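You operate a simulated robot arm through the tools that you are given. There is no shell and no other tool. Be economical: measure what you need, move in short steps, check, and stop when the job is done.

You run a simulated two-armed robot. Do the job below in one go: nothing can be reset, and whatever is moved stays where it is left.

TASK
Take the lid off the jar that says "spare" on the bay five of the front bench and lay it down there.

Only the result counts: the job must be done as asked and must still hold three seconds after the hand-in. Knocking over, shifting, dropping, spilling or breaking anything else fails it. A push-on lid holds only when it is set on centred and level and pressed home; a screw cap is set on level and turned clockwise until tight.

THE ROBOT
Two 7-joint arms with two-finger parallel grippers on one trunk, on a base that drives. Base frame: it is fixed to the floor where the robot stands at the start and does not move with it; the origin is under the middle of the robot, x ahead of it, y to its left, z up. Units: m, degrees, N and s.
The left shoulder is at the start at [0.07, 0.163, 1.17], the right one opposite. With the tool pointing down near the work surface each hand reaches from about 0.36 to 0.88 m from the robot's upright axis, wherever it stands, measured 20 degrees to its own side. Payload 3.43 kg a hand.
The TCP of each hand is the grasp point between the finger pads, 0.034 m short of the fingertips. In the tool frame z runs along the fingers and y along their closing line. Largest opening 0.128 m; finger width 0.024, thickness 0.012; the body of the gripper, 0.048 by 0.13 m, starts 0.096 m behind the TCP.
Orientation is told as [roll, pitch, yaw] about the base's x, y, z axes, in that order, counted from this pose: with the fingers straight down and closing along the base's y, the tool's x points along the base's -x, its y along +y and its z along -z.

THE INTERFACE
- The arms move only by the tool servo_tool. It takes "left_plan", "right_plan" or both (then of equal length, played together; a hand with none holds still); each is a list of rows, each a list of 6 numbers: the shift along the tool's x, y, z in m, then the turn, a rotation vector about the tool's x, y, z in rad. In form: [[dx, dy, dz, wx, wy, wz], ...]. A call has 1 to 20 rows; each row shifts and turns the commanded pose from where the row before left it, along the tool's axes as they then stand. "left_grip" and "right_grip" are, for a hand that has rows, the opening, from 0 (shut) to 1 (fully open), set as the call begins (left out, the last holds). A row lasts 0.2 s, in which the tool goes at most 0.05 m and 8.6 degrees; a call with a longer step from one row to the next is refused whole, and so is a gripper value outside its range. A pose out of reach is approached as far as the arm can. The call stops where the force on the tool passes 40 N (or 10 N more than at its start, if that is more) or the arm is blocked; 0.2 s more then pass. The fingers move at their own pace (about 0.153 m/s each) and stop on an object; they squeeze with about 31 N. The grip force told is the motor's: it shows also when the fingers shut on nothing. Time passes only in rows, and 0.2 s behind the last, so rows that do not move let the fingers close. The reply holds the time, the measured pose of the TCP, the force on the tool along the base axes, the opening and the grip force, in the units named above and with some noise.
- Cameras (640 x 400 px; columns grow to the right, rows downward): "scene" is now at [0.1326, -0.0166, 1.3913]; the picture's right is [-0.20, -0.98, 0.00], its down [-0.61, 0.12, -0.78] and it looks along [0.76, -0.16, -0.63] (base axes); focal length 270 px, centre (320, 200). "left" rides on the left gripper at [0.076, 0.011, -0.16] in its tool frame; the picture's right is [-0.15, 0.99, 0.00], its down [-0.88, -0.13, -0.46] and it looks along [-0.45, -0.07, 0.89] (tool axes); focal length 234 px, centre (320, 200). "right" rides on the right gripper at [0.076, -0.011, -0.16] in its tool frame; the picture's right is [0.15, 0.99, 0.00], its down [-0.88, 0.13, -0.46] and it looks along [-0.45, 0.07, 0.89] (tool axes); focal length 234 px, centre (320, 200).
- capture(camera): a new picture of that camera. The clock stands still meanwhile.
- raise_lower(by): slides the trunk up (or, below 0, down) by that many m; the arms and the scene camera ride with it, the base frame stays. It gives what a move gives, with no picture.
- drive_base(legs): drives the robot by 1 to 6 legs, each [ahead, left, turn to the left] in m, m and degrees, along the robot's own axes; the way and the turn of a leg run together, so that a leg with both is an arc; at most 1.5 m and 180 degrees a leg. The arms and the cameras ride along, it lands a little off, and it stops where it bumps. It gives what a move gives.
- turn_head(pan, tilt): turns the head with the scene camera to pan (to the left, within 86 degrees either way) and tilt (down, from -29 to 69), counted from straight ahead of the robot. It gives what a move gives.
- point_at(camera, pixels): for up to 12 pixels [column, row] of the newest picture of that camera ("zoom" is the newest enlarged one), the place [x, y, z] in the base frame of the surface seen there, good to about 0.003 m. The clock stands still meanwhile.
- close_up(camera, box): a new picture of the part [left, top, right, bottom] of that camera's present view, enlarged. The clock stands still meanwhile.
- job_done(): hands the job in; it is judged then, once.

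Go step by step. Measure first, check grasps and placings, and put right what went wrong. The budget is 80 turns and 70 pictures, counting those below and the enlarged ones. Unless the task says otherwise, let go and move clear before handing in, and close with one line.

The tools are called after "Call:" by a JSON object that holds its "op" and its "data". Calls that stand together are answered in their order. servo_tool: Moves the arms, as the interface text tells. Its arguments: {"type":"object","properties":{"left_plan":{"type":"array"},"left_grip":{"type":"number"},"right_plan":{"type":"array"},"right_grip":{"type":"number"}},"required":[]} The other tools are called the same way: raise_lower (by) slides the trunk up or down; drive_base (legs) drives the base; turn_head (pan, tilt) turns the head that bears the scene camera; capture (camera) takes a picture; point_at (camera, pixels) gives the place of the surface under pixels of a picture; close_up (camera, box) takes an enlarged picture of a part of a camera's view; job_done () hands the job in.

At the start:

```text
t: 0.0
left_position: [0.6019, 0.1749, 1.0156]
left_tool_rot: [0.1, -0.1, 0.0]
left_ft_force: [0.2, -0.1, 0.5]
left_grip_width: 0.1279
left_finger_force: 0.1
right_position: [0.5946, -0.4064, 1.078]
right_tool_rot: [0.0, 0.0, 0.0]
right_ft_force: [0.2, -0.5, 0.0]
right_grip_width: 0.1277
right_finger_force: 0.0
trunk travel left (down, up): [-0.65, 0.29]
robot x, y, heading: [0.0015, -0.0011, 0.1]
head pan, tilt: [-11.5, 38.8]
```

scene: 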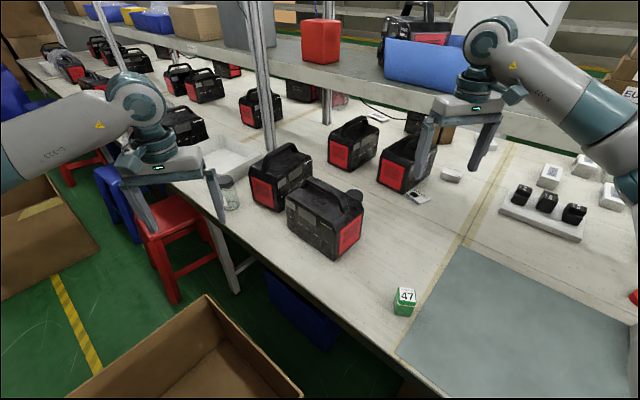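
right: 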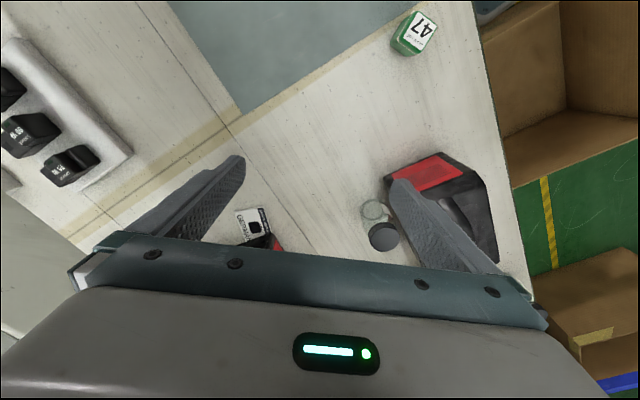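
left: 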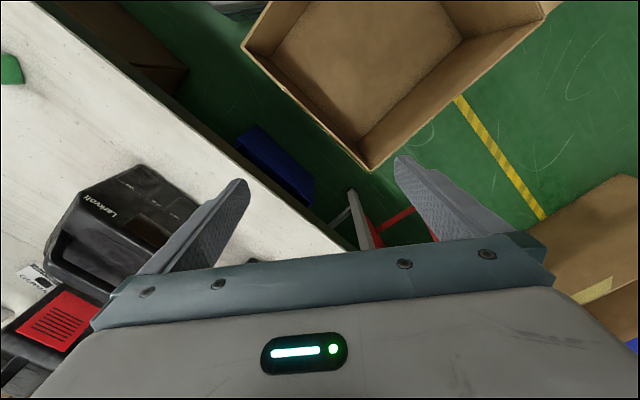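

The pictures show a glass jar near (228,195) in the scene view and a jar beside a power station in the right view. I'll look closer to find the jars' labels and the bay markings.

Call:
{"op": "close_up", "data": {"camera": "scene", "box": [180, 100, 400, 240]}}

Call:
{"op": "close_up", "data": {"camera": "right", "box": [320, 150, 480, 270]}}

Call:
{"op": "turn_head", "data": {"pan": 45, "tilt": 30}}

Call:
{"op": "capture", "data": {"camera": "scene"}}

Call:
{"op": "turn_head", "data": {"pan": -60, "tilt": 30}}

Call:
{"op": "capture", "data": {"camera": "scene"}}

```text
2.86 times, centred on (290, 170) of scene
```

zoom: 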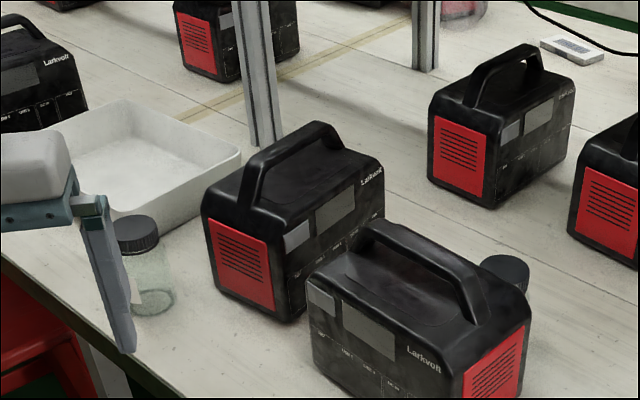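

```text
3.33 times, centred on (400, 210) of right
```

zoom: 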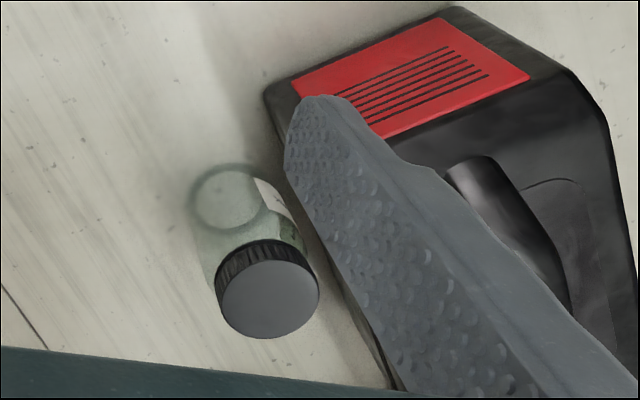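

```text
t: 1.3
left_position: [0.6014, 0.1757, 1.0165]
left_tool_rot: [0.0, 0.0, -0.1]
left_ft_force: [-0.2, 0.5, 0.4]
left_grip_width: 0.1278
left_finger_force: 0.1
right_position: [0.5957, -0.4067, 1.0773]
right_tool_rot: [0.0, 0.0, 0.0]
right_ft_force: [-0.8, -0.6, -0.9]
right_grip_width: 0.1279
right_finger_force: 0.2
trunk travel left (down, up): [-0.65, 0.29]
robot x, y, heading: [0.0012, -0.0012, -0.0]
head pan, tilt: [45.0, 30.0]
```

```text
64 pictures are left
```

scene: 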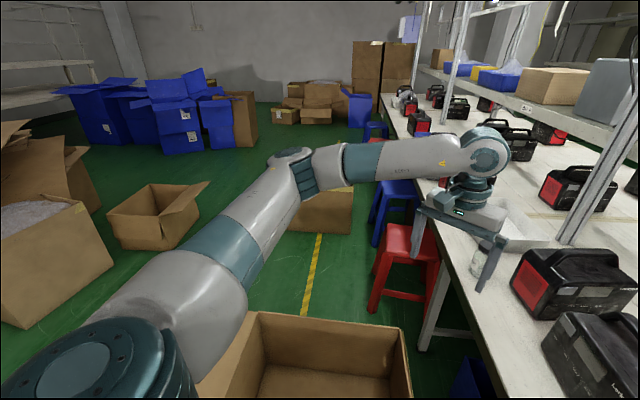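

```text
t: 3.1
left_position: [0.6012, 0.1756, 1.0159]
left_tool_rot: [0.1, 0.1, 0.0]
left_ft_force: [0.2, -0.1, 0.7]
left_grip_width: 0.1281
left_finger_force: 0.1
right_position: [0.5953, -0.4084, 1.0784]
right_tool_rot: [0.0, 0.1, 0.0]
right_ft_force: [0.6, -0.2, -0.4]
right_grip_width: 0.1279
right_finger_force: 0.0
trunk travel left (down, up): [-0.65, 0.29]
robot x, y, heading: [-0.0014, 0.0023, 0.1]
head pan, tilt: [-60.0, 30.0]
```

```text
63 pictures are left
```

scene: 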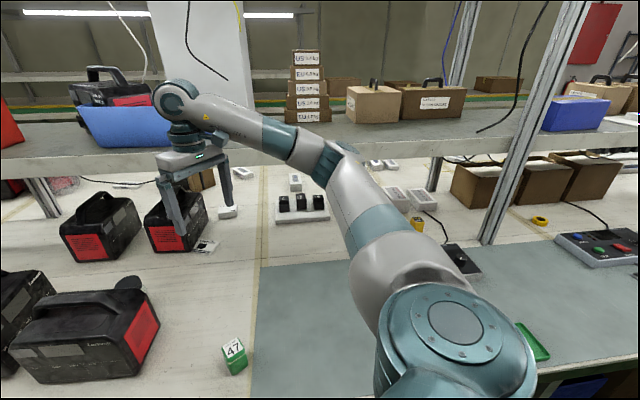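

Two jars with dark lids are visible. Small tags on the shelf edge, for example at (526,108) in the left-turned view, may name the bays, so I'll look along it.

Call:
{"op": "turn_head", "data": {"pan": 0, "tilt": 15}}

Call:
{"op": "capture", "data": {"camera": "scene"}}

Call:
{"op": "turn_head", "data": {"pan": 45, "tilt": 15}}

Call:
{"op": "close_up", "data": {"camera": "scene", "box": [380, 80, 640, 243]}}

Call:
{"op": "turn_head", "data": {"pan": -70, "tilt": 15}}

Call:
{"op": "capture", "data": {"camera": "scene"}}

```text
t: 4.4
left_position: [0.6001, 0.1761, 1.0152]
left_tool_rot: [0.0, 0.0, 0.0]
left_ft_force: [0.6, -0.3, 0.3]
left_grip_width: 0.128
left_finger_force: 0.1
right_position: [0.5962, -0.4063, 1.077]
right_tool_rot: [0.0, 0.0, 0.1]
right_ft_force: [0.4, -0.9, 1.0]
right_grip_width: 0.1284
right_finger_force: 0.1
trunk travel left (down, up): [-0.65, 0.29]
robot x, y, heading: [0.0004, 0.0024, -0.1]
head pan, tilt: [0.0, 15.0]
```

```text
62 pictures are left
```

scene: 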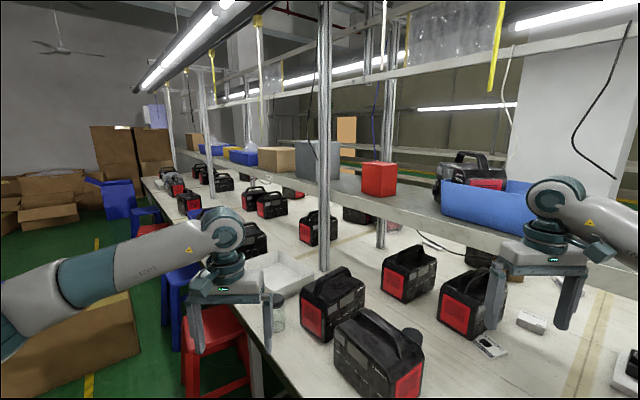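

```text
t: 5.5
left_position: [0.6009, 0.176, 1.0159]
left_tool_rot: [0.1, -0.1, 0.0]
left_ft_force: [-0.2, 0.0, 0.5]
left_grip_width: 0.1282
left_finger_force: 0.1
right_position: [0.5961, -0.4077, 1.0775]
right_tool_rot: [0.2, -0.1, 0.1]
right_ft_force: [-0.7, -0.6, -0.4]
right_grip_width: 0.1279
right_finger_force: 0.2
trunk travel left (down, up): [-0.65, 0.29]
robot x, y, heading: [0.0005, -0.0029, 0.2]
head pan, tilt: [45.0, 15.0]
```

```text
2.45 times, centred on (510, 162) of scene
```

zoom: 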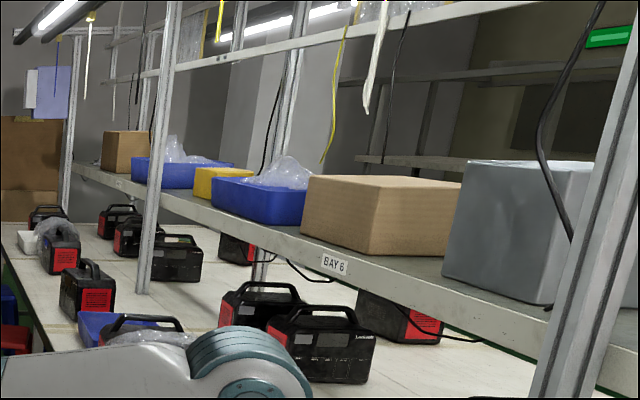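

```text
t: 7.4
left_position: [0.6012, 0.175, 1.015]
left_tool_rot: [-0.1, 0.1, 0.1]
left_ft_force: [-0.3, -1.4, -0.3]
left_grip_width: 0.1279
left_finger_force: 0.1
right_position: [0.596, -0.4078, 1.0783]
right_tool_rot: [0.0, 0.0, 0.1]
right_ft_force: [1.1, -0.9, 0.1]
right_grip_width: 0.128
right_finger_force: 0.0
trunk travel left (down, up): [-0.65, 0.29]
robot x, y, heading: [0.0014, 0.0013, 0.2]
head pan, tilt: [-70.0, 15.0]
```

```text
60 pictures are left
```

scene: 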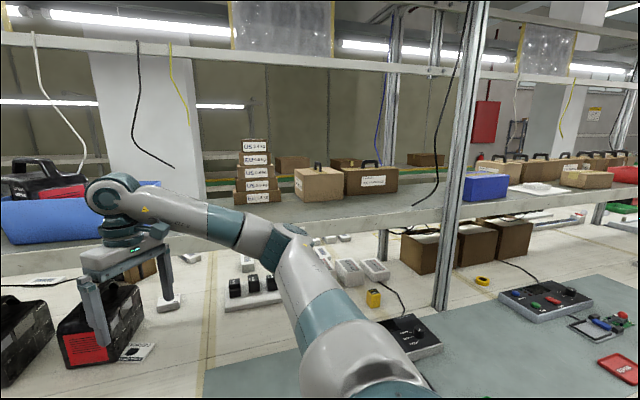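

A "BAY 6" tag is on the shelf to the left. I'll read the next tags and check the shelf ahead, which the right arm partly hides.

Call:
{"op": "turn_head", "data": {"pan": 62, "tilt": 12}}

Call:
{"op": "close_up", "data": {"camera": "scene", "box": [220, 120, 420, 245]}}

Call:
{"op": "turn_head", "data": {"pan": -20, "tilt": 20}}

Call:
{"op": "close_up", "data": {"camera": "scene", "box": [180, 80, 640, 368]}}

Call:
{"op": "turn_head", "data": {"pan": -80, "tilt": 15}}

Call:
{"op": "close_up", "data": {"camera": "scene", "box": [180, 80, 640, 368]}}

```text
t: 9.6
left_position: [0.6014, 0.1756, 1.016]
left_tool_rot: [0.0, -0.1, 0.0]
left_ft_force: [0.0, 0.0, -0.1]
left_grip_width: 0.1278
left_finger_force: 0.0
right_position: [0.5958, -0.4087, 1.0777]
right_tool_rot: [0.0, 0.0, 0.0]
right_ft_force: [0.8, 0.7, 0.9]
right_grip_width: 0.1278
right_finger_force: 0.0
trunk travel left (down, up): [-0.65, 0.29]
robot x, y, heading: [0.0042, 0.0039, 0.2]
head pan, tilt: [62.0, 12.0]
```

```text
3.20 times, centred on (320, 182) of scene
```

zoom: 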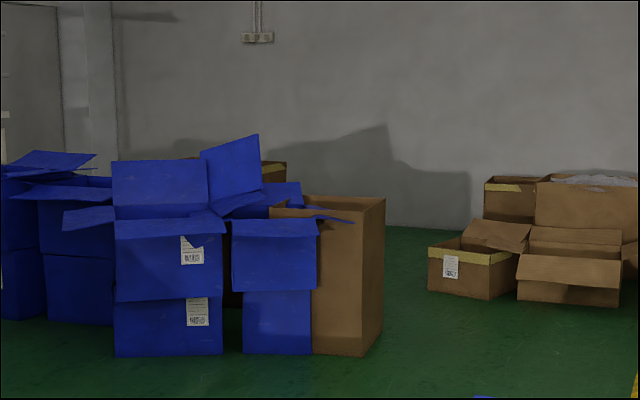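

```text
t: 11.1
left_position: [0.6019, 0.1747, 1.0158]
left_tool_rot: [0.0, -0.1, 0.0]
left_ft_force: [-0.5, -0.4, 1.0]
left_grip_width: 0.1278
left_finger_force: 0.1
right_position: [0.5953, -0.409, 1.0776]
right_tool_rot: [0.1, 0.0, 0.1]
right_ft_force: [0.0, 0.7, 0.0]
right_grip_width: 0.128
right_finger_force: 0.0
trunk travel left (down, up): [-0.65, 0.29]
robot x, y, heading: [0.0001, -0.0025, 0.0]
head pan, tilt: [-20.0, 20.0]
```

```text
1.39 times, centred on (410, 224) of scene
```

zoom: 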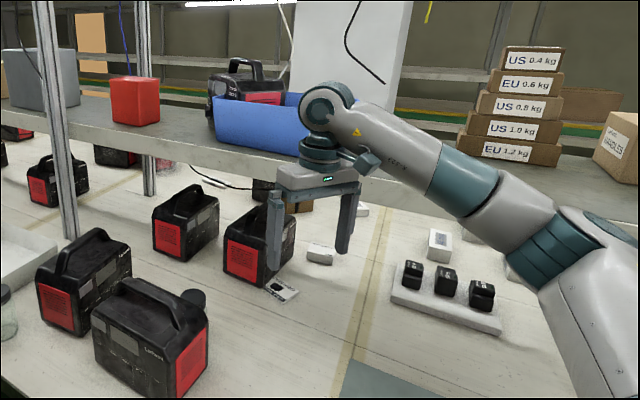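

```text
t: 12.4
left_position: [0.6006, 0.1755, 1.0162]
left_tool_rot: [0.0, -0.1, 0.0]
left_ft_force: [-0.1, -0.4, 0.0]
left_grip_width: 0.1281
left_finger_force: 0.0
right_position: [0.5956, -0.4064, 1.0766]
right_tool_rot: [0.0, -0.1, 0.0]
right_ft_force: [0.3, -0.1, 0.4]
right_grip_width: 0.128
right_finger_force: 0.0
trunk travel left (down, up): [-0.65, 0.29]
robot x, y, heading: [-0.0008, -0.0017, 0.1]
head pan, tilt: [-80.0, 15.0]
```

```text
1.39 times, centred on (410, 224) of scene
```

zoom: 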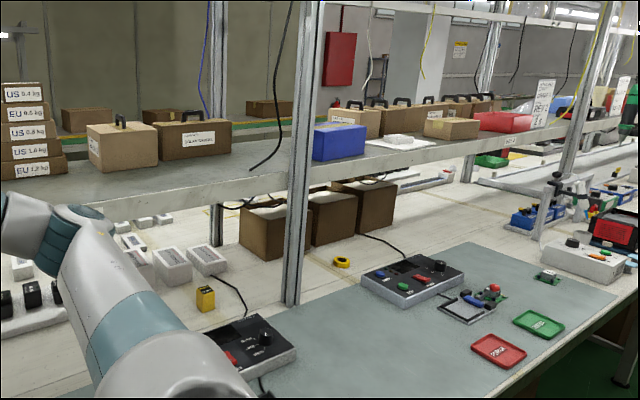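

A tag is at roughly (545,183) in the right view; I'll zoom on it. Then I'll look at the far left tag.

Call:
{"op": "close_up", "data": {"camera": "scene", "box": [500, 140, 640, 228]}}

Call:
{"op": "turn_head", "data": {"pan": 45, "tilt": 15}}

Call:
{"op": "close_up", "data": {"camera": "scene", "box": [400, 130, 480, 180]}}

Call:
{"op": "close_up", "data": {"camera": "scene", "box": [440, 190, 640, 315]}}

```text
4.55 times, centred on (570, 184) of scene
```

zoom: 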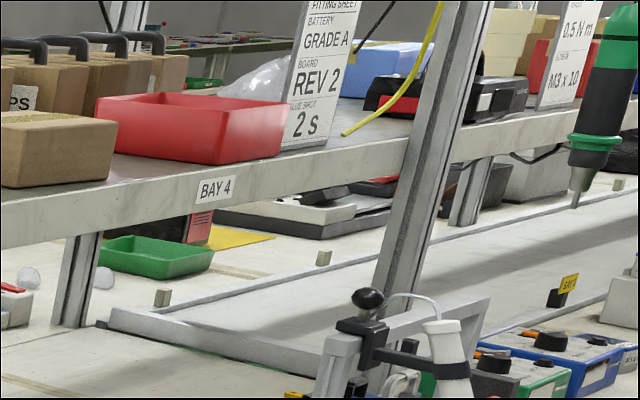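

```text
t: 14.5
left_position: [0.6001, 0.1751, 1.016]
left_tool_rot: [-0.1, -0.1, 0.0]
left_ft_force: [-0.2, 0.6, -0.5]
left_grip_width: 0.1281
left_finger_force: 0.0
right_position: [0.5959, -0.4087, 1.0777]
right_tool_rot: [0.0, 0.0, 0.1]
right_ft_force: [0.6, -0.4, 0.2]
right_grip_width: 0.1281
right_finger_force: 0.0
trunk travel left (down, up): [-0.65, 0.29]
robot x, y, heading: [0.001, 0.0004, -0.0]
head pan, tilt: [45.0, 15.0]
```

```text
8.00 times, centred on (440, 155) of scene
```

zoom: 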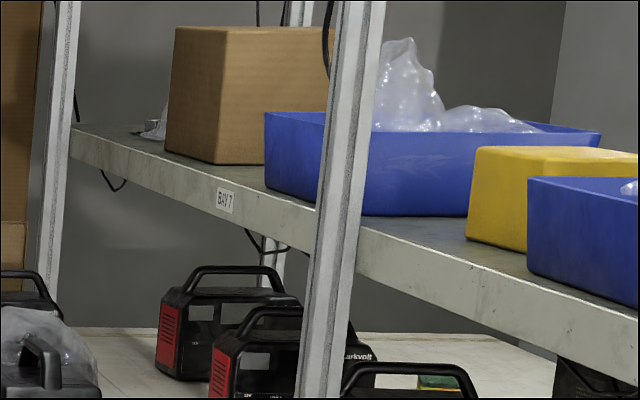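

```text
3.20 times, centred on (540, 252) of scene
```

zoom: 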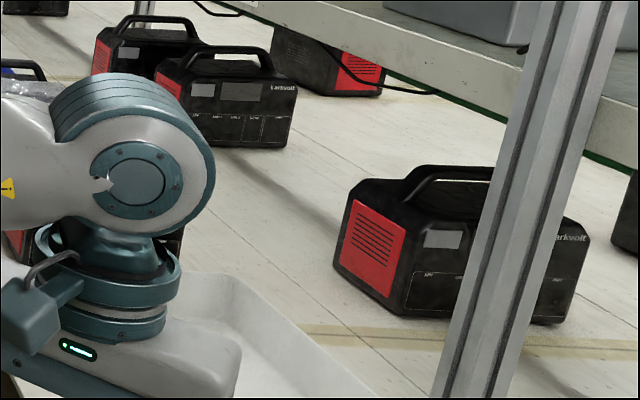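

Bay 7 and 6 are to the left, bay 4 to the right, so bay five is straight ahead. Now I'll locate the two jars and the post between bays 6 and 5.

Call:
{"op": "turn_head", "data": {"pan": 10, "tilt": 35}}

Call:
{"op": "capture", "data": {"camera": "scene"}}

Call:
{"op": "capture", "data": {"camera": "right"}}

Call:
{"op": "point_at", "data": {"camera": "right", "pixels": [[383, 237], [368, 205], [360, 240], [420, 175], [230, 125], [400, 70]]}}

```text
t: 15.5
left_position: [0.6006, 0.1749, 1.0154]
left_tool_rot: [0.0, 0.0, -0.1]
left_ft_force: [-0.1, -0.4, 0.5]
left_grip_width: 0.128
left_finger_force: 0.1
right_position: [0.5963, -0.4081, 1.0777]
right_tool_rot: [0.0, 0.1, 0.0]
right_ft_force: [0.1, 0.1, -0.5]
right_grip_width: 0.1279
right_finger_force: 0.1
trunk travel left (down, up): [-0.65, 0.29]
robot x, y, heading: [-0.0002, 0.003, -0.1]
head pan, tilt: [10.0, 35.0]
```

```text
53 pictures are left
```

scene: 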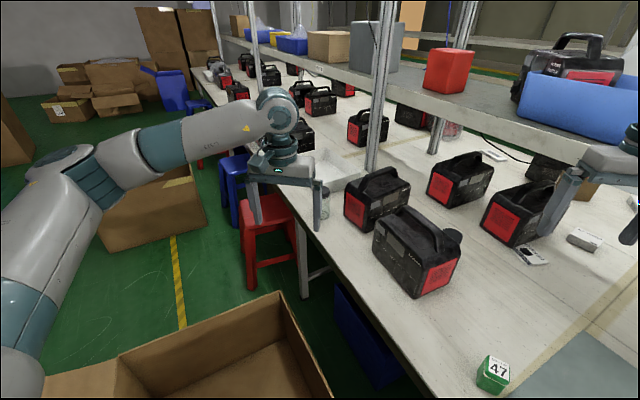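

```text
52 pictures are left
```

right: 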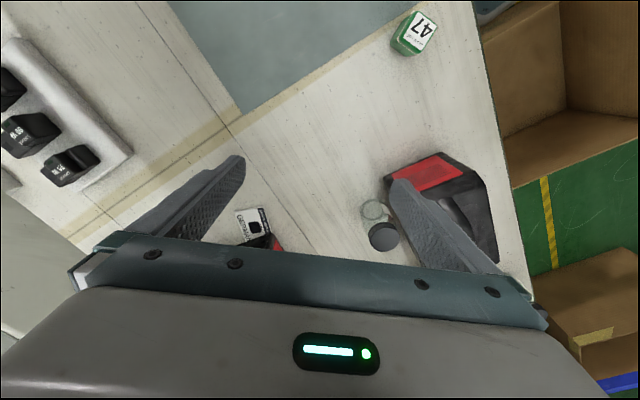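

```text
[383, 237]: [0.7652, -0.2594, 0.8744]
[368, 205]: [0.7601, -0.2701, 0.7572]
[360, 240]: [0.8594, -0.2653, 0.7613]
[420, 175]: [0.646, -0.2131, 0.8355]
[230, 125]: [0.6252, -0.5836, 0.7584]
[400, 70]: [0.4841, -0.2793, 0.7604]
```

The right jar's lid top is at about (0.765, -0.26, 0.874). Next are the left jar, the post foot and a look at the whole bay for other jars.

Call:
{"op": "point_at", "data": {"camera": "scene", "pixels": [[326, 190], [323, 200], [375, 165], [433, 150], [350, 152], [452, 240], [330, 180], [450, 131], [600, 330]]}}

Call:
{"op": "close_up", "data": {"camera": "scene", "box": [290, 150, 370, 230]}}

Call:
{"op": "close_up", "data": {"camera": "scene", "box": [400, 90, 560, 190]}}

```text
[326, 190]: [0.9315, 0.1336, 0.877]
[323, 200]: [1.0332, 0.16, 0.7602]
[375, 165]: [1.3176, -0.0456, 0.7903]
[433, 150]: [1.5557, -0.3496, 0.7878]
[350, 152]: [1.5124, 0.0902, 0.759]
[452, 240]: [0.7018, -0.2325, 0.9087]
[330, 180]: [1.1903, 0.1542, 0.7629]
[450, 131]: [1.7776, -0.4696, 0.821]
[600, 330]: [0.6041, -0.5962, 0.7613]
```

```text
5.00 times, centred on (330, 190) of scene
```

zoom: 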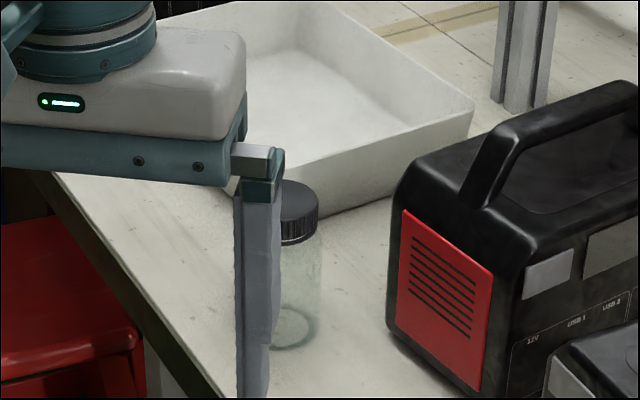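

```text
4.00 times, centred on (480, 140) of scene
```

zoom: 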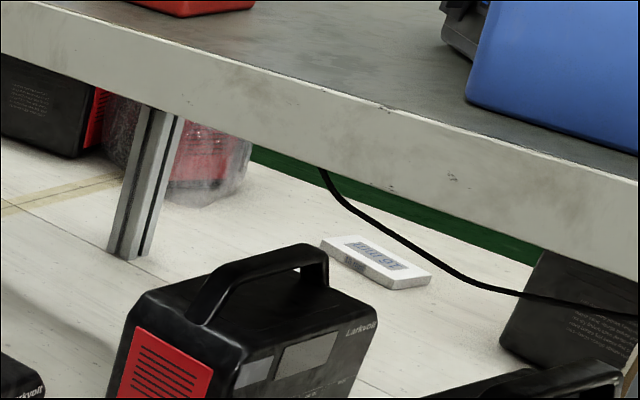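

Jar B's label, at the left edge of the glass, is hidden by the left fingers. I'll move the left hand clear and look again.

Call:
{"op": "servo_tool", "data": {"left_plan": [[0.04, 0, -0.03, 0, 0, 0], [0.04, 0, -0.03, 0, 0, 0], [0.04, 0.03, 0, 0, 0, 0], [0, 0.05, 0, 0, 0, 0], [0, 0.05, 0, 0, 0, 0], [0, 0.05, 0, 0, 0, 0]]}}

Call:
{"op": "turn_head", "data": {"pan": 10, "tilt": 25}}

Call:
{"op": "close_up", "data": {"camera": "scene", "box": [200, 150, 440, 300]}}

Call:
{"op": "capture", "data": {"camera": "left"}}

```text
t: 16.9
left_position: [0.4815, 0.3554, 1.0764]
left_tool_rot: [-0.1, -0.1, 0.0]
left_ft_force: [-0.1, -0.2, -0.3]
left_grip_width: 0.1283
left_finger_force: 0.0
right_position: [0.5942, -0.4058, 1.0785]
right_tool_rot: [-0.1, 0.0, 0.0]
right_ft_force: [0.3, -0.4, -0.4]
right_grip_width: 0.1282
right_finger_force: 0.0
trunk travel left (down, up): [-0.65, 0.29]
robot x, y, heading: [0.0047, -0.0022, 0.0]
head pan, tilt: [10.0, 35.0]
```

```text
t: 17.6
left_position: [0.4803, 0.3529, 1.0768]
left_tool_rot: [-0.1, 0.0, 0.0]
left_ft_force: [0.7, 0.1, 0.3]
left_grip_width: 0.1278
left_finger_force: 0.1
right_position: [0.5956, -0.4078, 1.0782]
right_tool_rot: [0.0, 0.0, 0.0]
right_ft_force: [0.3, -0.9, -0.1]
right_grip_width: 0.1279
right_finger_force: 0.1
trunk travel left (down, up): [-0.65, 0.29]
robot x, y, heading: [-0.0008, 0.0052, -0.0]
head pan, tilt: [10.0, 25.0]
```

```text
2.67 times, centred on (320, 225) of scene
```

zoom: 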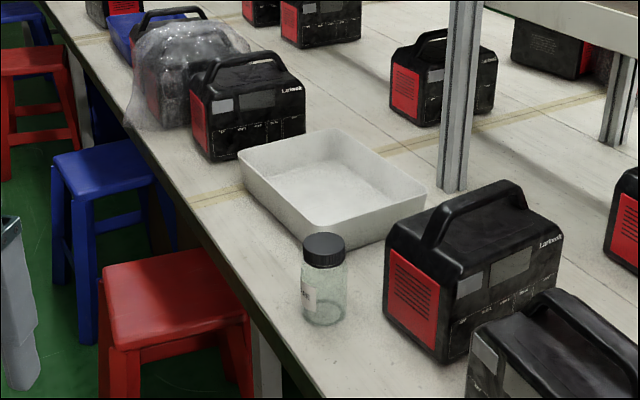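

```text
48 pictures are left
```

left: 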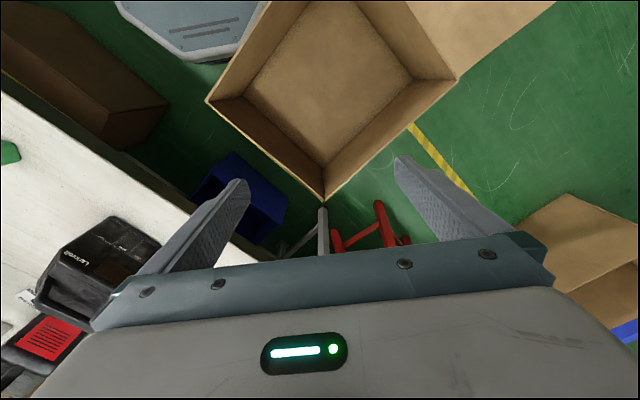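

The tape line lies beyond the tray, so jar B is also in bay five. Its label is at zoom (308,290); I'll enlarge it.

Call:
{"op": "close_up", "data": {"camera": "scene", "box": [304, 234, 340, 276]}}

```text
9.52 times, centred on (322, 255) of scene
```

zoom: 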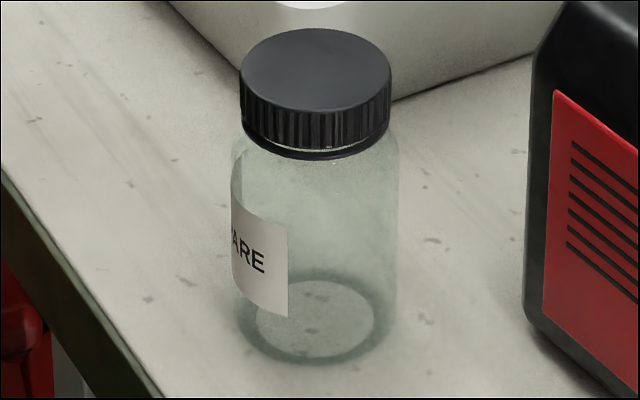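

Jar B's label reads "...ARE", so it looks like the spare jar, with a ribbed screw cap. I'll measure the jar, the bench edge and the floor box before driving closer.

Call:
{"op": "point_at", "data": {"camera": "zoom", "pixels": [[316, 60], [316, 125], [316, 148], [245, 70], [388, 80], [260, 270], [315, 355], [316, 35], [320, 90], [100, 300], [540, 330], [420, 85]]}}

Call:
{"op": "turn_head", "data": {"pan": 20, "tilt": 60}}

Call:
{"op": "capture", "data": {"camera": "scene"}}

```text
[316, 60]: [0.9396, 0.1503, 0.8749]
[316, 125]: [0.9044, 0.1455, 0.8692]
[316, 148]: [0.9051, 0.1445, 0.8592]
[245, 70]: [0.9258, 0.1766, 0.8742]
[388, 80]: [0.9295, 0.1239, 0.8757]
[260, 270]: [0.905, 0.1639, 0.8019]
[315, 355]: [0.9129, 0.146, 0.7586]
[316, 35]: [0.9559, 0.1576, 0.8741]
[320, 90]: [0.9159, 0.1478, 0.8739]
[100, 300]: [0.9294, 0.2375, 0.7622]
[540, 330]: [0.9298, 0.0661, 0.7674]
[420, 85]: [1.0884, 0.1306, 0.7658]
```

```text
t: 18.6
left_position: [0.4798, 0.353, 1.0762]
left_tool_rot: [0.0, -0.1, 0.0]
left_ft_force: [0.9, 1.0, 0.2]
left_grip_width: 0.1281
left_finger_force: 0.1
right_position: [0.5947, -0.407, 1.0774]
right_tool_rot: [0.1, -0.1, 0.0]
right_ft_force: [-0.5, -0.8, 0.6]
right_grip_width: 0.128
right_finger_force: 0.1
trunk travel left (down, up): [-0.65, 0.29]
robot x, y, heading: [0.0008, 0.0028, 0.0]
head pan, tilt: [20.0, 60.0]
```

```text
46 pictures are left
```

scene: 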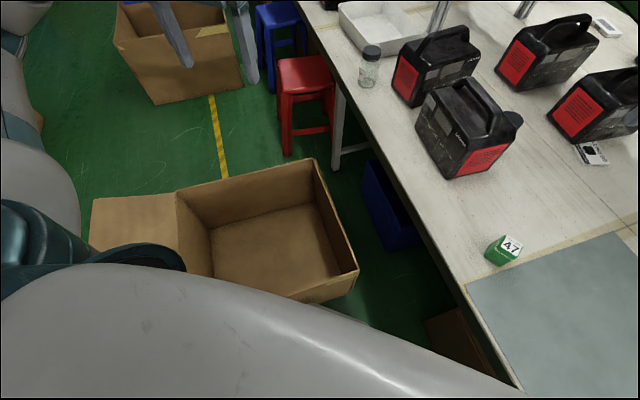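

A floor box sits between the robot and the bench. I'll measure the box, stool and bench edge.

Call:
{"op": "point_at", "data": {"camera": "scene", "pixels": [[95, 200], [178, 192], [312, 160], [357, 270], [210, 272], [330, 320], [285, 60], [290, 153], [345, 85], [460, 285], [340, 165], [395, 230]]}}

Call:
{"op": "turn_head", "data": {"pan": -45, "tilt": 69}}

Call:
{"op": "capture", "data": {"camera": "scene"}}

Call:
{"op": "turn_head", "data": {"pan": 75, "tilt": 60}}

Call:
{"op": "capture", "data": {"camera": "scene"}}

```text
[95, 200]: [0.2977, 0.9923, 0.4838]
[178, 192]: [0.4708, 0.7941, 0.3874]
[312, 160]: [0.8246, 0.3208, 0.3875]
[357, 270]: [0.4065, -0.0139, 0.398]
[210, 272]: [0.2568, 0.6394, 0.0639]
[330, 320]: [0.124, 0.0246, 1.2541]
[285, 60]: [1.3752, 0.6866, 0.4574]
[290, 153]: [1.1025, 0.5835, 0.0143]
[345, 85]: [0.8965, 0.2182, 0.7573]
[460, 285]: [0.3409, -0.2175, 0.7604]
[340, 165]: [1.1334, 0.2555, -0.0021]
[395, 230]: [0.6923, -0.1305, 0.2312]
```

```text
t: 20.0
left_position: [0.4811, 0.3541, 1.0772]
left_tool_rot: [0.0, 0.0, 0.1]
left_ft_force: [0.5, 0.3, 0.3]
left_grip_width: 0.1279
left_finger_force: 0.1
right_position: [0.5953, -0.4065, 1.0773]
right_tool_rot: [0.0, 0.0, 0.1]
right_ft_force: [-1.4, -0.3, 0.1]
right_grip_width: 0.1281
right_finger_force: 0.1
trunk travel left (down, up): [-0.65, 0.29]
robot x, y, heading: [0.0015, -0.001, -0.0]
head pan, tilt: [-45.0, 68.8]
```

```text
45 pictures are left
```

scene: 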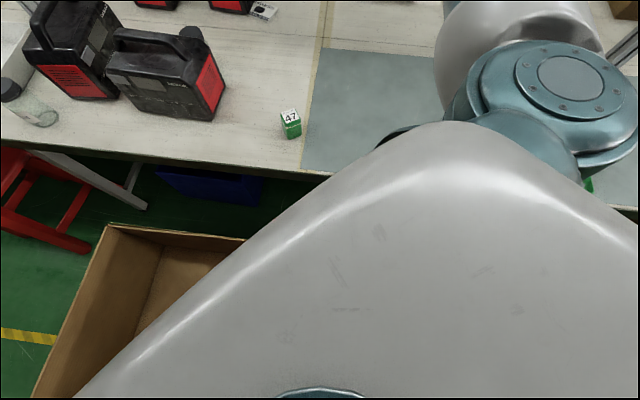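

```text
t: 22.0
left_position: [0.4805, 0.3542, 1.0763]
left_tool_rot: [0.0, -0.1, -0.1]
left_ft_force: [0.4, 0.4, -0.4]
left_grip_width: 0.1281
left_finger_force: 0.0
right_position: [0.5952, -0.4083, 1.0773]
right_tool_rot: [0.0, 0.0, 0.0]
right_ft_force: [-0.2, 0.9, 0.2]
right_grip_width: 0.1281
right_finger_force: 0.2
trunk travel left (down, up): [-0.65, 0.29]
robot x, y, heading: [0.0001, 0.0012, 0.1]
head pan, tilt: [75.0, 60.0]
```

```text
44 pictures are left
```

scene: 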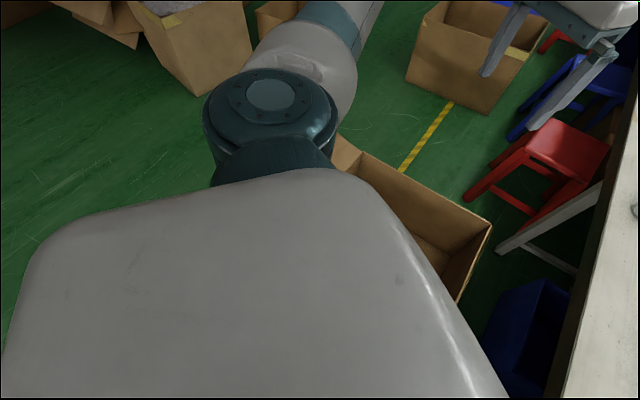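

The box on the floor occupies the space beside the jar, and from here the jar is too far for two hands. I'll check the way around the box on its far side by turning parallel to the bench and surveying.

Call:
{"op": "drive_base", "data": {"legs": [[0, 0, 38]]}}

Call:
{"op": "turn_head", "data": {"pan": 60, "tilt": 35}}

Call:
{"op": "capture", "data": {"camera": "scene"}}

Call:
{"op": "point_at", "data": {"camera": "scene", "pixels": [[320, 200], [320, 300], [200, 200], [450, 200], [560, 200], [100, 250], [450, 120], [320, 120]]}}

Call:
{"op": "turn_head", "data": {"pan": 5, "tilt": 40}}

Call:
{"op": "capture", "data": {"camera": "scene"}}

```text
t: 24.1
left_position: [0.1711, 0.5717, 1.0775]
left_tool_rot: [0.0, -0.1, 37.0]
left_ft_force: [-0.5, -0.9, 0.8]
left_grip_width: 0.128
left_finger_force: 0.1
right_position: [0.7218, 0.0334, 1.0773]
right_tool_rot: [0.1, 0.0, 36.9]
right_ft_force: [0.1, -0.7, -0.8]
right_grip_width: 0.1278
right_finger_force: 0.1
trunk travel left (down, up): [-0.65, 0.29]
robot x, y, heading: [0.0022, -0.0014, 37.1]
head pan, tilt: [75.0, 60.0]
```

```text
t: 25.0
left_position: [0.1708, 0.573, 1.0771]
left_tool_rot: [-0.1, 0.0, 37.0]
left_ft_force: [-0.7, 0.3, -0.2]
left_grip_width: 0.1279
left_finger_force: 0.1
right_position: [0.721, 0.032, 1.0775]
right_tool_rot: [0.0, 0.0, 36.9]
right_ft_force: [-0.2, -0.1, 0.3]
right_grip_width: 0.128
right_finger_force: 0.1
trunk travel left (down, up): [-0.65, 0.29]
robot x, y, heading: [-0.0007, 0.0031, 37.0]
head pan, tilt: [60.0, 35.0]
```

```text
43 pictures are left
```

scene: 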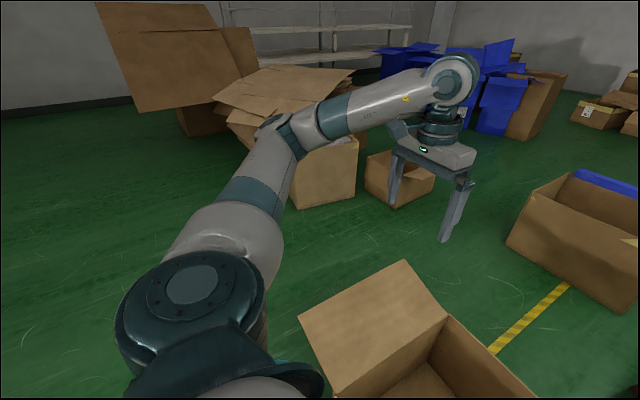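

```text
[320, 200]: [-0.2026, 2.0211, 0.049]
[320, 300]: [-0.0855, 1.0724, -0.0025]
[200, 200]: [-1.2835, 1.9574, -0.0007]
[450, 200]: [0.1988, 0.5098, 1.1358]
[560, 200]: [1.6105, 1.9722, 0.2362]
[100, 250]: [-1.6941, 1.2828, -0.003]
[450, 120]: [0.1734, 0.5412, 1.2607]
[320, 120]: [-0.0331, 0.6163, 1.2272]
```

```text
t: 26.3
left_position: [0.1703, 0.5723, 1.0766]
left_tool_rot: [0.1, -0.1, 37.0]
left_ft_force: [0.8, -0.1, -0.2]
left_grip_width: 0.1278
left_finger_force: 0.0
right_position: [0.7212, 0.0324, 1.0779]
right_tool_rot: [0.0, 0.1, 37.0]
right_ft_force: [-0.5, -0.3, 0.5]
right_grip_width: 0.1281
right_finger_force: 0.0
trunk travel left (down, up): [-0.65, 0.29]
robot x, y, heading: [0.0016, -0.0008, 36.9]
head pan, tilt: [5.0, 40.0]
```

```text
42 pictures are left
```

scene: 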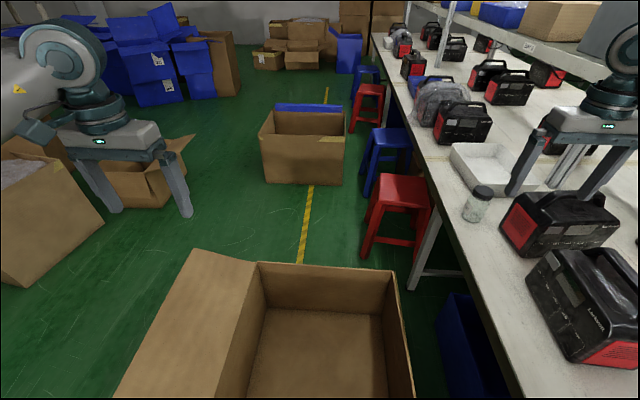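

There's clear floor beyond the near box, between it, the red stool and a second box. I'll measure the gap's limits.

Call:
{"op": "point_at", "data": {"camera": "scene", "pixels": [[268, 181], [342, 184], [100, 216], [158, 207], [194, 251], [122, 392], [256, 264], [395, 272], [365, 256], [408, 265], [411, 288], [250, 230]]}}

Call:
{"op": "close_up", "data": {"camera": "scene", "box": [455, 175, 505, 230]}}

```text
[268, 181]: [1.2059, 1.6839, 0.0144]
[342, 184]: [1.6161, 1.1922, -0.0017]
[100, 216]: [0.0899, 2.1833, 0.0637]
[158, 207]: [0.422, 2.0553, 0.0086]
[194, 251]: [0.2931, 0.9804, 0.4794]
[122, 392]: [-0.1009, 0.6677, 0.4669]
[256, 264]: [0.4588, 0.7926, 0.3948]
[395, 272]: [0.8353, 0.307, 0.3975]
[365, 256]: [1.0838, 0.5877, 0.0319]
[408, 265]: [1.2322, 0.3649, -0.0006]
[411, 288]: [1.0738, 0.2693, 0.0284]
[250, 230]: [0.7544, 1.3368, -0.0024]
```

```text
7.27 times, centred on (480, 202) of scene
```

zoom: 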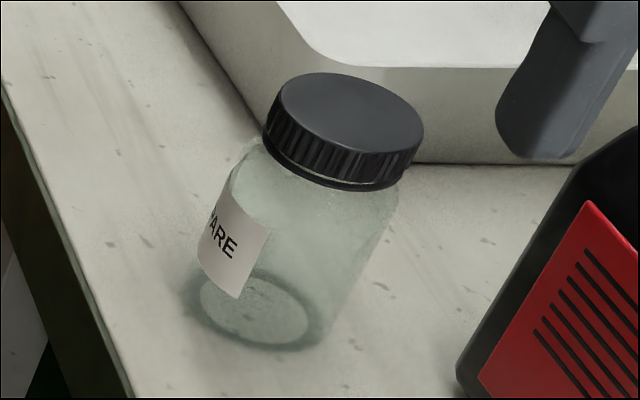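

A path is clear: sidestep away from the bench, go past the box, then turn to face the jar. I'll drive the first three legs and check.

Call:
{"op": "drive_base", "data": {"legs": [[0, 0.97, 0], [1.23, 0, 0], [0, 0, -122]]}}

Call:
{"op": "turn_head", "data": {"pan": 0, "tilt": 45}}

Call:
{"op": "capture", "data": {"camera": "scene"}}

```text
t: 42.2
left_position: [0.8003, 1.0588, 1.0767]
left_tool_rot: [0.0, 0.0, -85.8]
left_ft_force: [-0.4, 0.0, 0.0]
left_grip_width: 0.1283
left_finger_force: 0.1
right_position: [0.0484, 0.8897, 1.0773]
right_tool_rot: [0.0, 0.0, -86.0]
right_ft_force: [-0.1, 0.0, -0.8]
right_grip_width: 0.1282
right_finger_force: 0.1
trunk travel left (down, up): [-0.65, 0.29]
robot x, y, heading: [0.4129, 1.5159, -85.8]
head pan, tilt: [5.0, 40.0]
```

```text
t: 42.9
left_position: [0.8001, 1.0577, 1.0761]
left_tool_rot: [-0.1, -0.2, -85.9]
left_ft_force: [-0.5, -0.9, -0.4]
left_grip_width: 0.1281
left_finger_force: 0.1
right_position: [0.049, 0.8888, 1.0771]
right_tool_rot: [0.0, 0.0, -85.9]
right_ft_force: [-0.5, 0.0, 0.2]
right_grip_width: 0.1279
right_finger_force: 0.0
trunk travel left (down, up): [-0.65, 0.29]
robot x, y, heading: [0.4144, 1.5113, -86.0]
head pan, tilt: [0.0, 45.0]
```

```text
40 pictures are left
```

scene: 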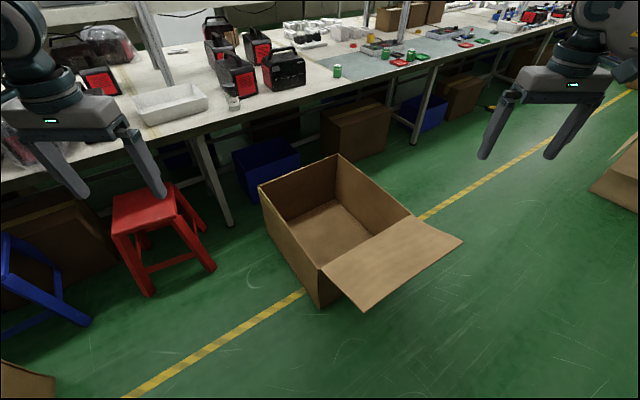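

The gap between box and stool looks clear. I'll drive into it.

Call:
{"op": "drive_base", "data": {"legs": [[0.65, 0.42, 0]]}}

Call:
{"op": "turn_head", "data": {"pan": 0, "tilt": 45}}

Call:
{"op": "capture", "data": {"camera": "scene"}}

```text
t: 47.0
left_position: [1.2509, 0.4331, 1.0777]
left_tool_rot: [0.1, 0.0, -87.1]
left_ft_force: [-0.2, 0.5, -0.1]
left_grip_width: 0.1281
left_finger_force: 0.1
right_position: [0.4973, 0.2762, 1.0777]
right_tool_rot: [0.1, -0.1, -87.1]
right_ft_force: [-0.2, -0.5, -0.2]
right_grip_width: 0.128
right_finger_force: 0.0
trunk travel left (down, up): [-0.65, 0.29]
robot x, y, heading: [0.8714, 0.8972, -86.9]
head pan, tilt: [0.0, 45.0]
```

```text
t: 47.6
left_position: [1.2516, 0.4312, 1.0765]
left_tool_rot: [0.1, -0.1, -87.0]
left_ft_force: [0.9, -0.5, 0.2]
left_grip_width: 0.128
left_finger_force: 0.0
right_position: [0.4967, 0.278, 1.0778]
right_tool_rot: [0.0, 0.0, -86.9]
right_ft_force: [0.2, -0.9, 0.6]
right_grip_width: 0.128
right_finger_force: 0.2
trunk travel left (down, up): [-0.65, 0.29]
robot x, y, heading: [0.8716, 0.8951, -87.1]
head pan, tilt: [0.0, 45.0]
```

```text
39 pictures are left
```

scene: 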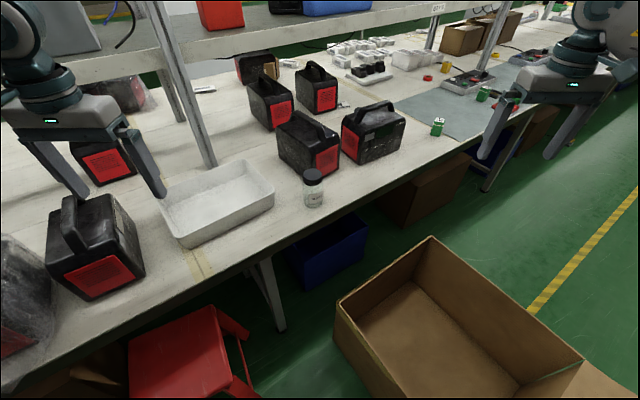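

The jar stands straight ahead at (313,187). I'll enlarge it to read the full label, and measure it.

Call:
{"op": "close_up", "data": {"camera": "scene", "box": [290, 160, 340, 215]}}

Call:
{"op": "point_at", "data": {"camera": "zoom", "pixels": [[270, 80], [290, 130], [290, 160], [290, 240], [290, 320], [210, 260], [380, 260]]}}

Call:
{"op": "close_up", "data": {"camera": "scene", "box": [360, 0, 460, 62]}}

```text
7.27 times, centred on (315, 188) of scene
```

zoom: 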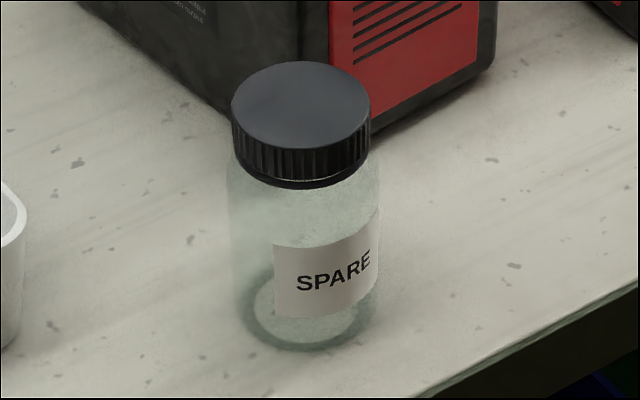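

```text
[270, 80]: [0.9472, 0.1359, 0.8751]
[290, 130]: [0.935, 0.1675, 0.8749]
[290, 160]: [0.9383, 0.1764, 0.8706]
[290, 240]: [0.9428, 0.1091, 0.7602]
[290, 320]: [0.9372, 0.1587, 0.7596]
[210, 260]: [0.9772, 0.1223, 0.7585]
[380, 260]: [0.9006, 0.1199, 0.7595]
```

```text
6.40 times, centred on (410, 31) of scene
```

zoom: 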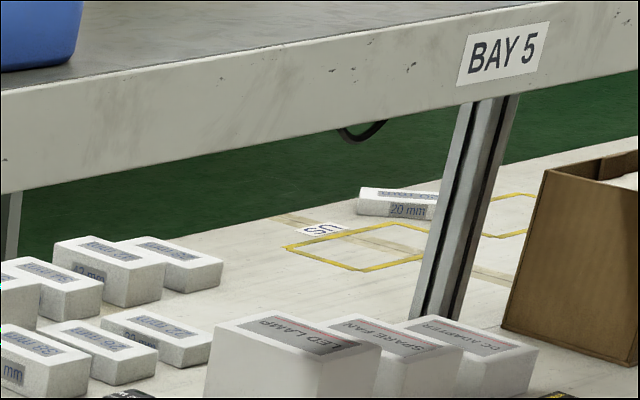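

Label "SPARE" and the shelf tag "BAY 5" are confirmed. The plan is for the right hand to hold the jar body with tilted fingers while the left unscrews the cap from above; I'll first measure the neighbouring station's foot and bring the right hand to a standoff.

Call:
{"op": "point_at", "data": {"camera": "scene", "pixels": [[338, 172], [328, 177], [300, 167], [285, 156], [342, 160], [360, 163], [273, 205], [275, 190]]}}

Call:
{"op": "servo_tool", "data": {"right_plan": [[-0.006, 0.047, 0.0098, 0, 0, 0], [-0.006, 0.047, 0.0098, 0, 0, 0], [-0.006, 0.047, 0.0098, 0, 0, 0], [-0.006, 0.047, 0.0098, 0, 0, 0], [-0.006, 0.047, 0.0098, 0, 0, 0], [-0.006, 0.047, 0.0098, 0, 0, 0], [-0.006, 0.047, 0.0098, 0, 0, 0], [-0.006, 0.047, 0.0098, 0, 0, 0], [0, 0, 0, 0, 0, -0.118], [0, 0, 0, 0, 0, -0.118], [0, 0, 0, 0, 0, -0.118], [0, 0, 0, 0, 0, -0.118], [0, 0, 0, 0, -0.131, 0], [0, 0, 0, 0, -0.131, 0], [0, 0, 0, 0, -0.131, 0], [0, 0, 0, 0, -0.131, 0], [0, 0, 0, 0, -0.131, 0], [0, 0, 0, 0, -0.131, 0], [0, 0, 0, 0, -0.131, 0], [0, 0, 0, 0, -0.131, 0]], "right_grip": 0.75}}

Call:
{"op": "capture", "data": {"camera": "right"}}

```text
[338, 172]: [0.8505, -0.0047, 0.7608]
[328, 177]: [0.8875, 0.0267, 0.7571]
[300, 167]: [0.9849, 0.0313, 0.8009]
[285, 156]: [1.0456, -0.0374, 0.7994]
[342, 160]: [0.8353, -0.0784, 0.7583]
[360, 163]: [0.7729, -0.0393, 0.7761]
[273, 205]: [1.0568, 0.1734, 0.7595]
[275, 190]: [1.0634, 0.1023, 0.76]
```

```text
t: 51.9
left_position: [1.2509, 0.4327, 1.0769]
left_tool_rot: [0.0, 0.0, -87.1]
left_ft_force: [0.0, 0.0, 0.5]
left_grip_width: 0.1281
left_finger_force: 0.0
right_position: [0.875, 0.2491, 1.0003]
right_tool_rot: [-0.1, -60.3, -59.9]
right_ft_force: [0.1, 0.1, -0.8]
right_grip_width: 0.0958
right_finger_force: 0.2
trunk travel left (down, up): [-0.65, 0.29]
robot x, y, heading: [0.8741, 0.8946, -87.0]
head pan, tilt: [0.0, 45.0]
```

```text
36 pictures are left
```

right: 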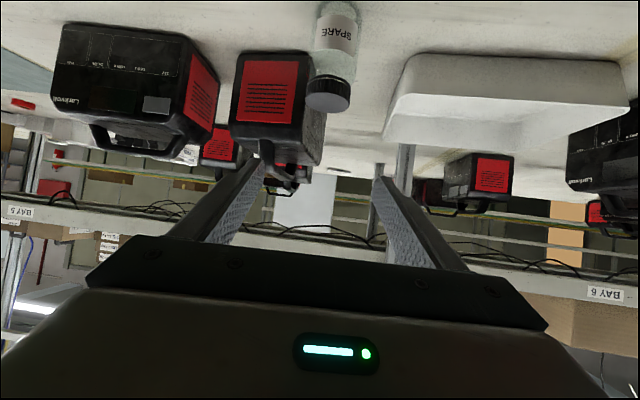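

The right hand is in place and the jar is seen at (334,60). I'll measure it from here and lower the hand to the start of the approach.

Call:
{"op": "point_at", "data": {"camera": "right", "pixels": [[327, 97], [310, 97], [346, 97], [328, 106], [336, 40], [322, 50], [355, 55], [332, 60]]}}

Call:
{"op": "servo_tool", "data": {"right_plan": [[0.0367, 0, 0.0212, 0, 0, 0], [0.0367, 0, 0.0212, 0, 0, 0], [0.0367, 0, 0.0212, 0, 0, 0]]}}

Call:
{"op": "capture", "data": {"camera": "right"}}

```text
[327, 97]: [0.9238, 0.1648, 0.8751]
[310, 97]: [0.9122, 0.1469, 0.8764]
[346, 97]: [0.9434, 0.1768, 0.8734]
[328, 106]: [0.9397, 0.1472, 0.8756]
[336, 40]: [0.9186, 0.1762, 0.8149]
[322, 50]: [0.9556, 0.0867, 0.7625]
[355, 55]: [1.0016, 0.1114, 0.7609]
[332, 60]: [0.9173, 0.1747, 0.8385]
```

```text
t: 52.6
left_position: [1.2514, 0.4327, 1.076]
left_tool_rot: [0.0, 0.0, -87.0]
left_ft_force: [-0.3, 0.0, 0.2]
left_grip_width: 0.1281
left_finger_force: 0.1
right_position: [0.8612, 0.2473, 0.8972]
right_tool_rot: [0.0, -60.3, -59.0]
right_ft_force: [1.1, 2.4, -7.9]
right_grip_width: 0.0961
right_finger_force: 0.0
right hand out of reach, approached as far as the arm can: row 3
trunk travel left (down, up): [-0.65, 0.29]
robot x, y, heading: [0.8753, 0.8958, -86.7]
head pan, tilt: [0.0, 45.0]
```

```text
35 pictures are left
```

right: 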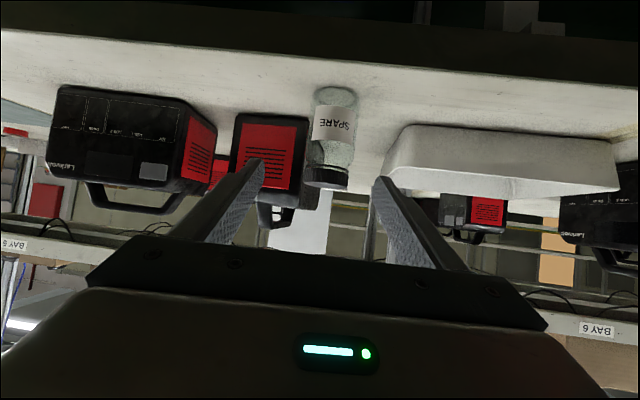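

The jar is at about (0.931, 0.151), but the right hand ran out of reach low down. I'll raise both hands, lower the trunk 0.2 m and check.

Call:
{"op": "servo_tool", "data": {"right_plan": [[-0.039, 0, -0.0225, 0, 0, 0], [-0.039, 0, -0.0225, 0, 0, 0], [-0.039, 0, -0.0225, 0, 0, 0], [-0.039, 0, -0.0225, 0, 0, 0]], "left_plan": [[0, 0, -0.05, 0, 0, 0], [0, 0, -0.05, 0, 0, 0], [0, 0, -0.05, 0, 0, 0], [0, 0, -0.05, 0, 0, 0]]}}

Call:
{"op": "raise_lower", "data": {"by": -0.2}}

```text
t: 53.6
left_position: [1.2526, 0.4364, 1.2788]
left_tool_rot: [0.0, 0.0, -87.1]
left_ft_force: [0.2, 0.4, -0.5]
left_grip_width: 0.128
left_finger_force: 0.1
right_position: [0.8597, 0.2499, 1.0775]
right_tool_rot: [0.0, -60.1, -59.9]
right_ft_force: [1.3, 0.3, 0.3]
right_grip_width: 0.0959
right_finger_force: 0.1
trunk travel left (down, up): [-0.65, 0.29]
robot x, y, heading: [0.8724, 0.8907, -87.2]
head pan, tilt: [0.0, 45.0]
```

```text
t: 55.8
left_position: [1.2531, 0.4341, 1.0781]
left_tool_rot: [0.1, 0.0, -87.0]
left_ft_force: [-0.3, -0.1, -0.4]
left_grip_width: 0.128
left_finger_force: 0.0
right_position: [0.862, 0.248, 0.8752]
right_tool_rot: [-0.1, -60.0, -59.9]
right_ft_force: [0.5, 0.0, 0.2]
right_grip_width: 0.0963
right_finger_force: 0.0
trunk travel left (down, up): [-0.45, 0.49]
robot x, y, heading: [0.8737, 0.8932, -86.9]
head pan, tilt: [0.0, 45.0]
```

The right hand now reaches (0.861, 0.248, 0.875). I'll correct sideways by 12 mm, go halfway in, and check centring.

Call:
{"op": "servo_tool", "data": {"right_plan": [[0, 0.012, 0, 0, 0, 0], [0, 0, 0.035, 0, 0, 0], [0, 0, 0.035, 0, 0, 0]]}}

Call:
{"op": "capture", "data": {"camera": "right"}}

Call:
{"op": "capture", "data": {"camera": "scene"}}

```text
t: 56.6
left_position: [1.2532, 0.4356, 1.0782]
left_tool_rot: [0.0, 0.0, -87.0]
left_ft_force: [0.1, -0.3, 0.6]
left_grip_width: 0.128
left_finger_force: 0.1
right_position: [0.9022, 0.2017, 0.8411]
right_tool_rot: [0.0, -60.0, -59.9]
right_ft_force: [-0.8, -0.2, 0.4]
right_grip_width: 0.0961
right_finger_force: 0.1
trunk travel left (down, up): [-0.45, 0.49]
robot x, y, heading: [0.8733, 0.8921, -87.0]
head pan, tilt: [0.0, 45.0]
```

```text
34 pictures are left
```

right: 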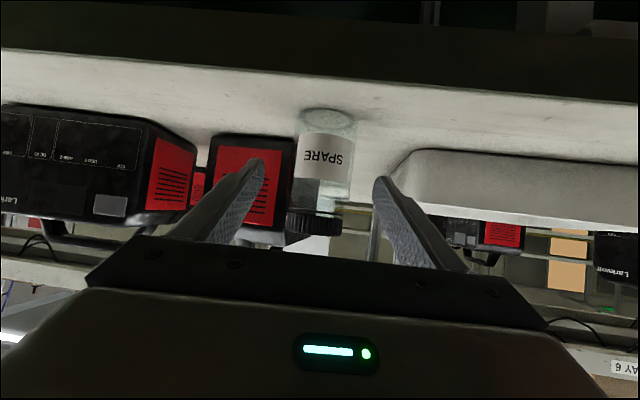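

```text
33 pictures are left
```

scene: 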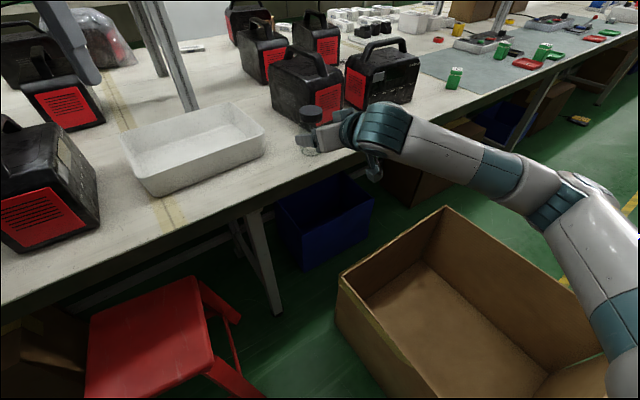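

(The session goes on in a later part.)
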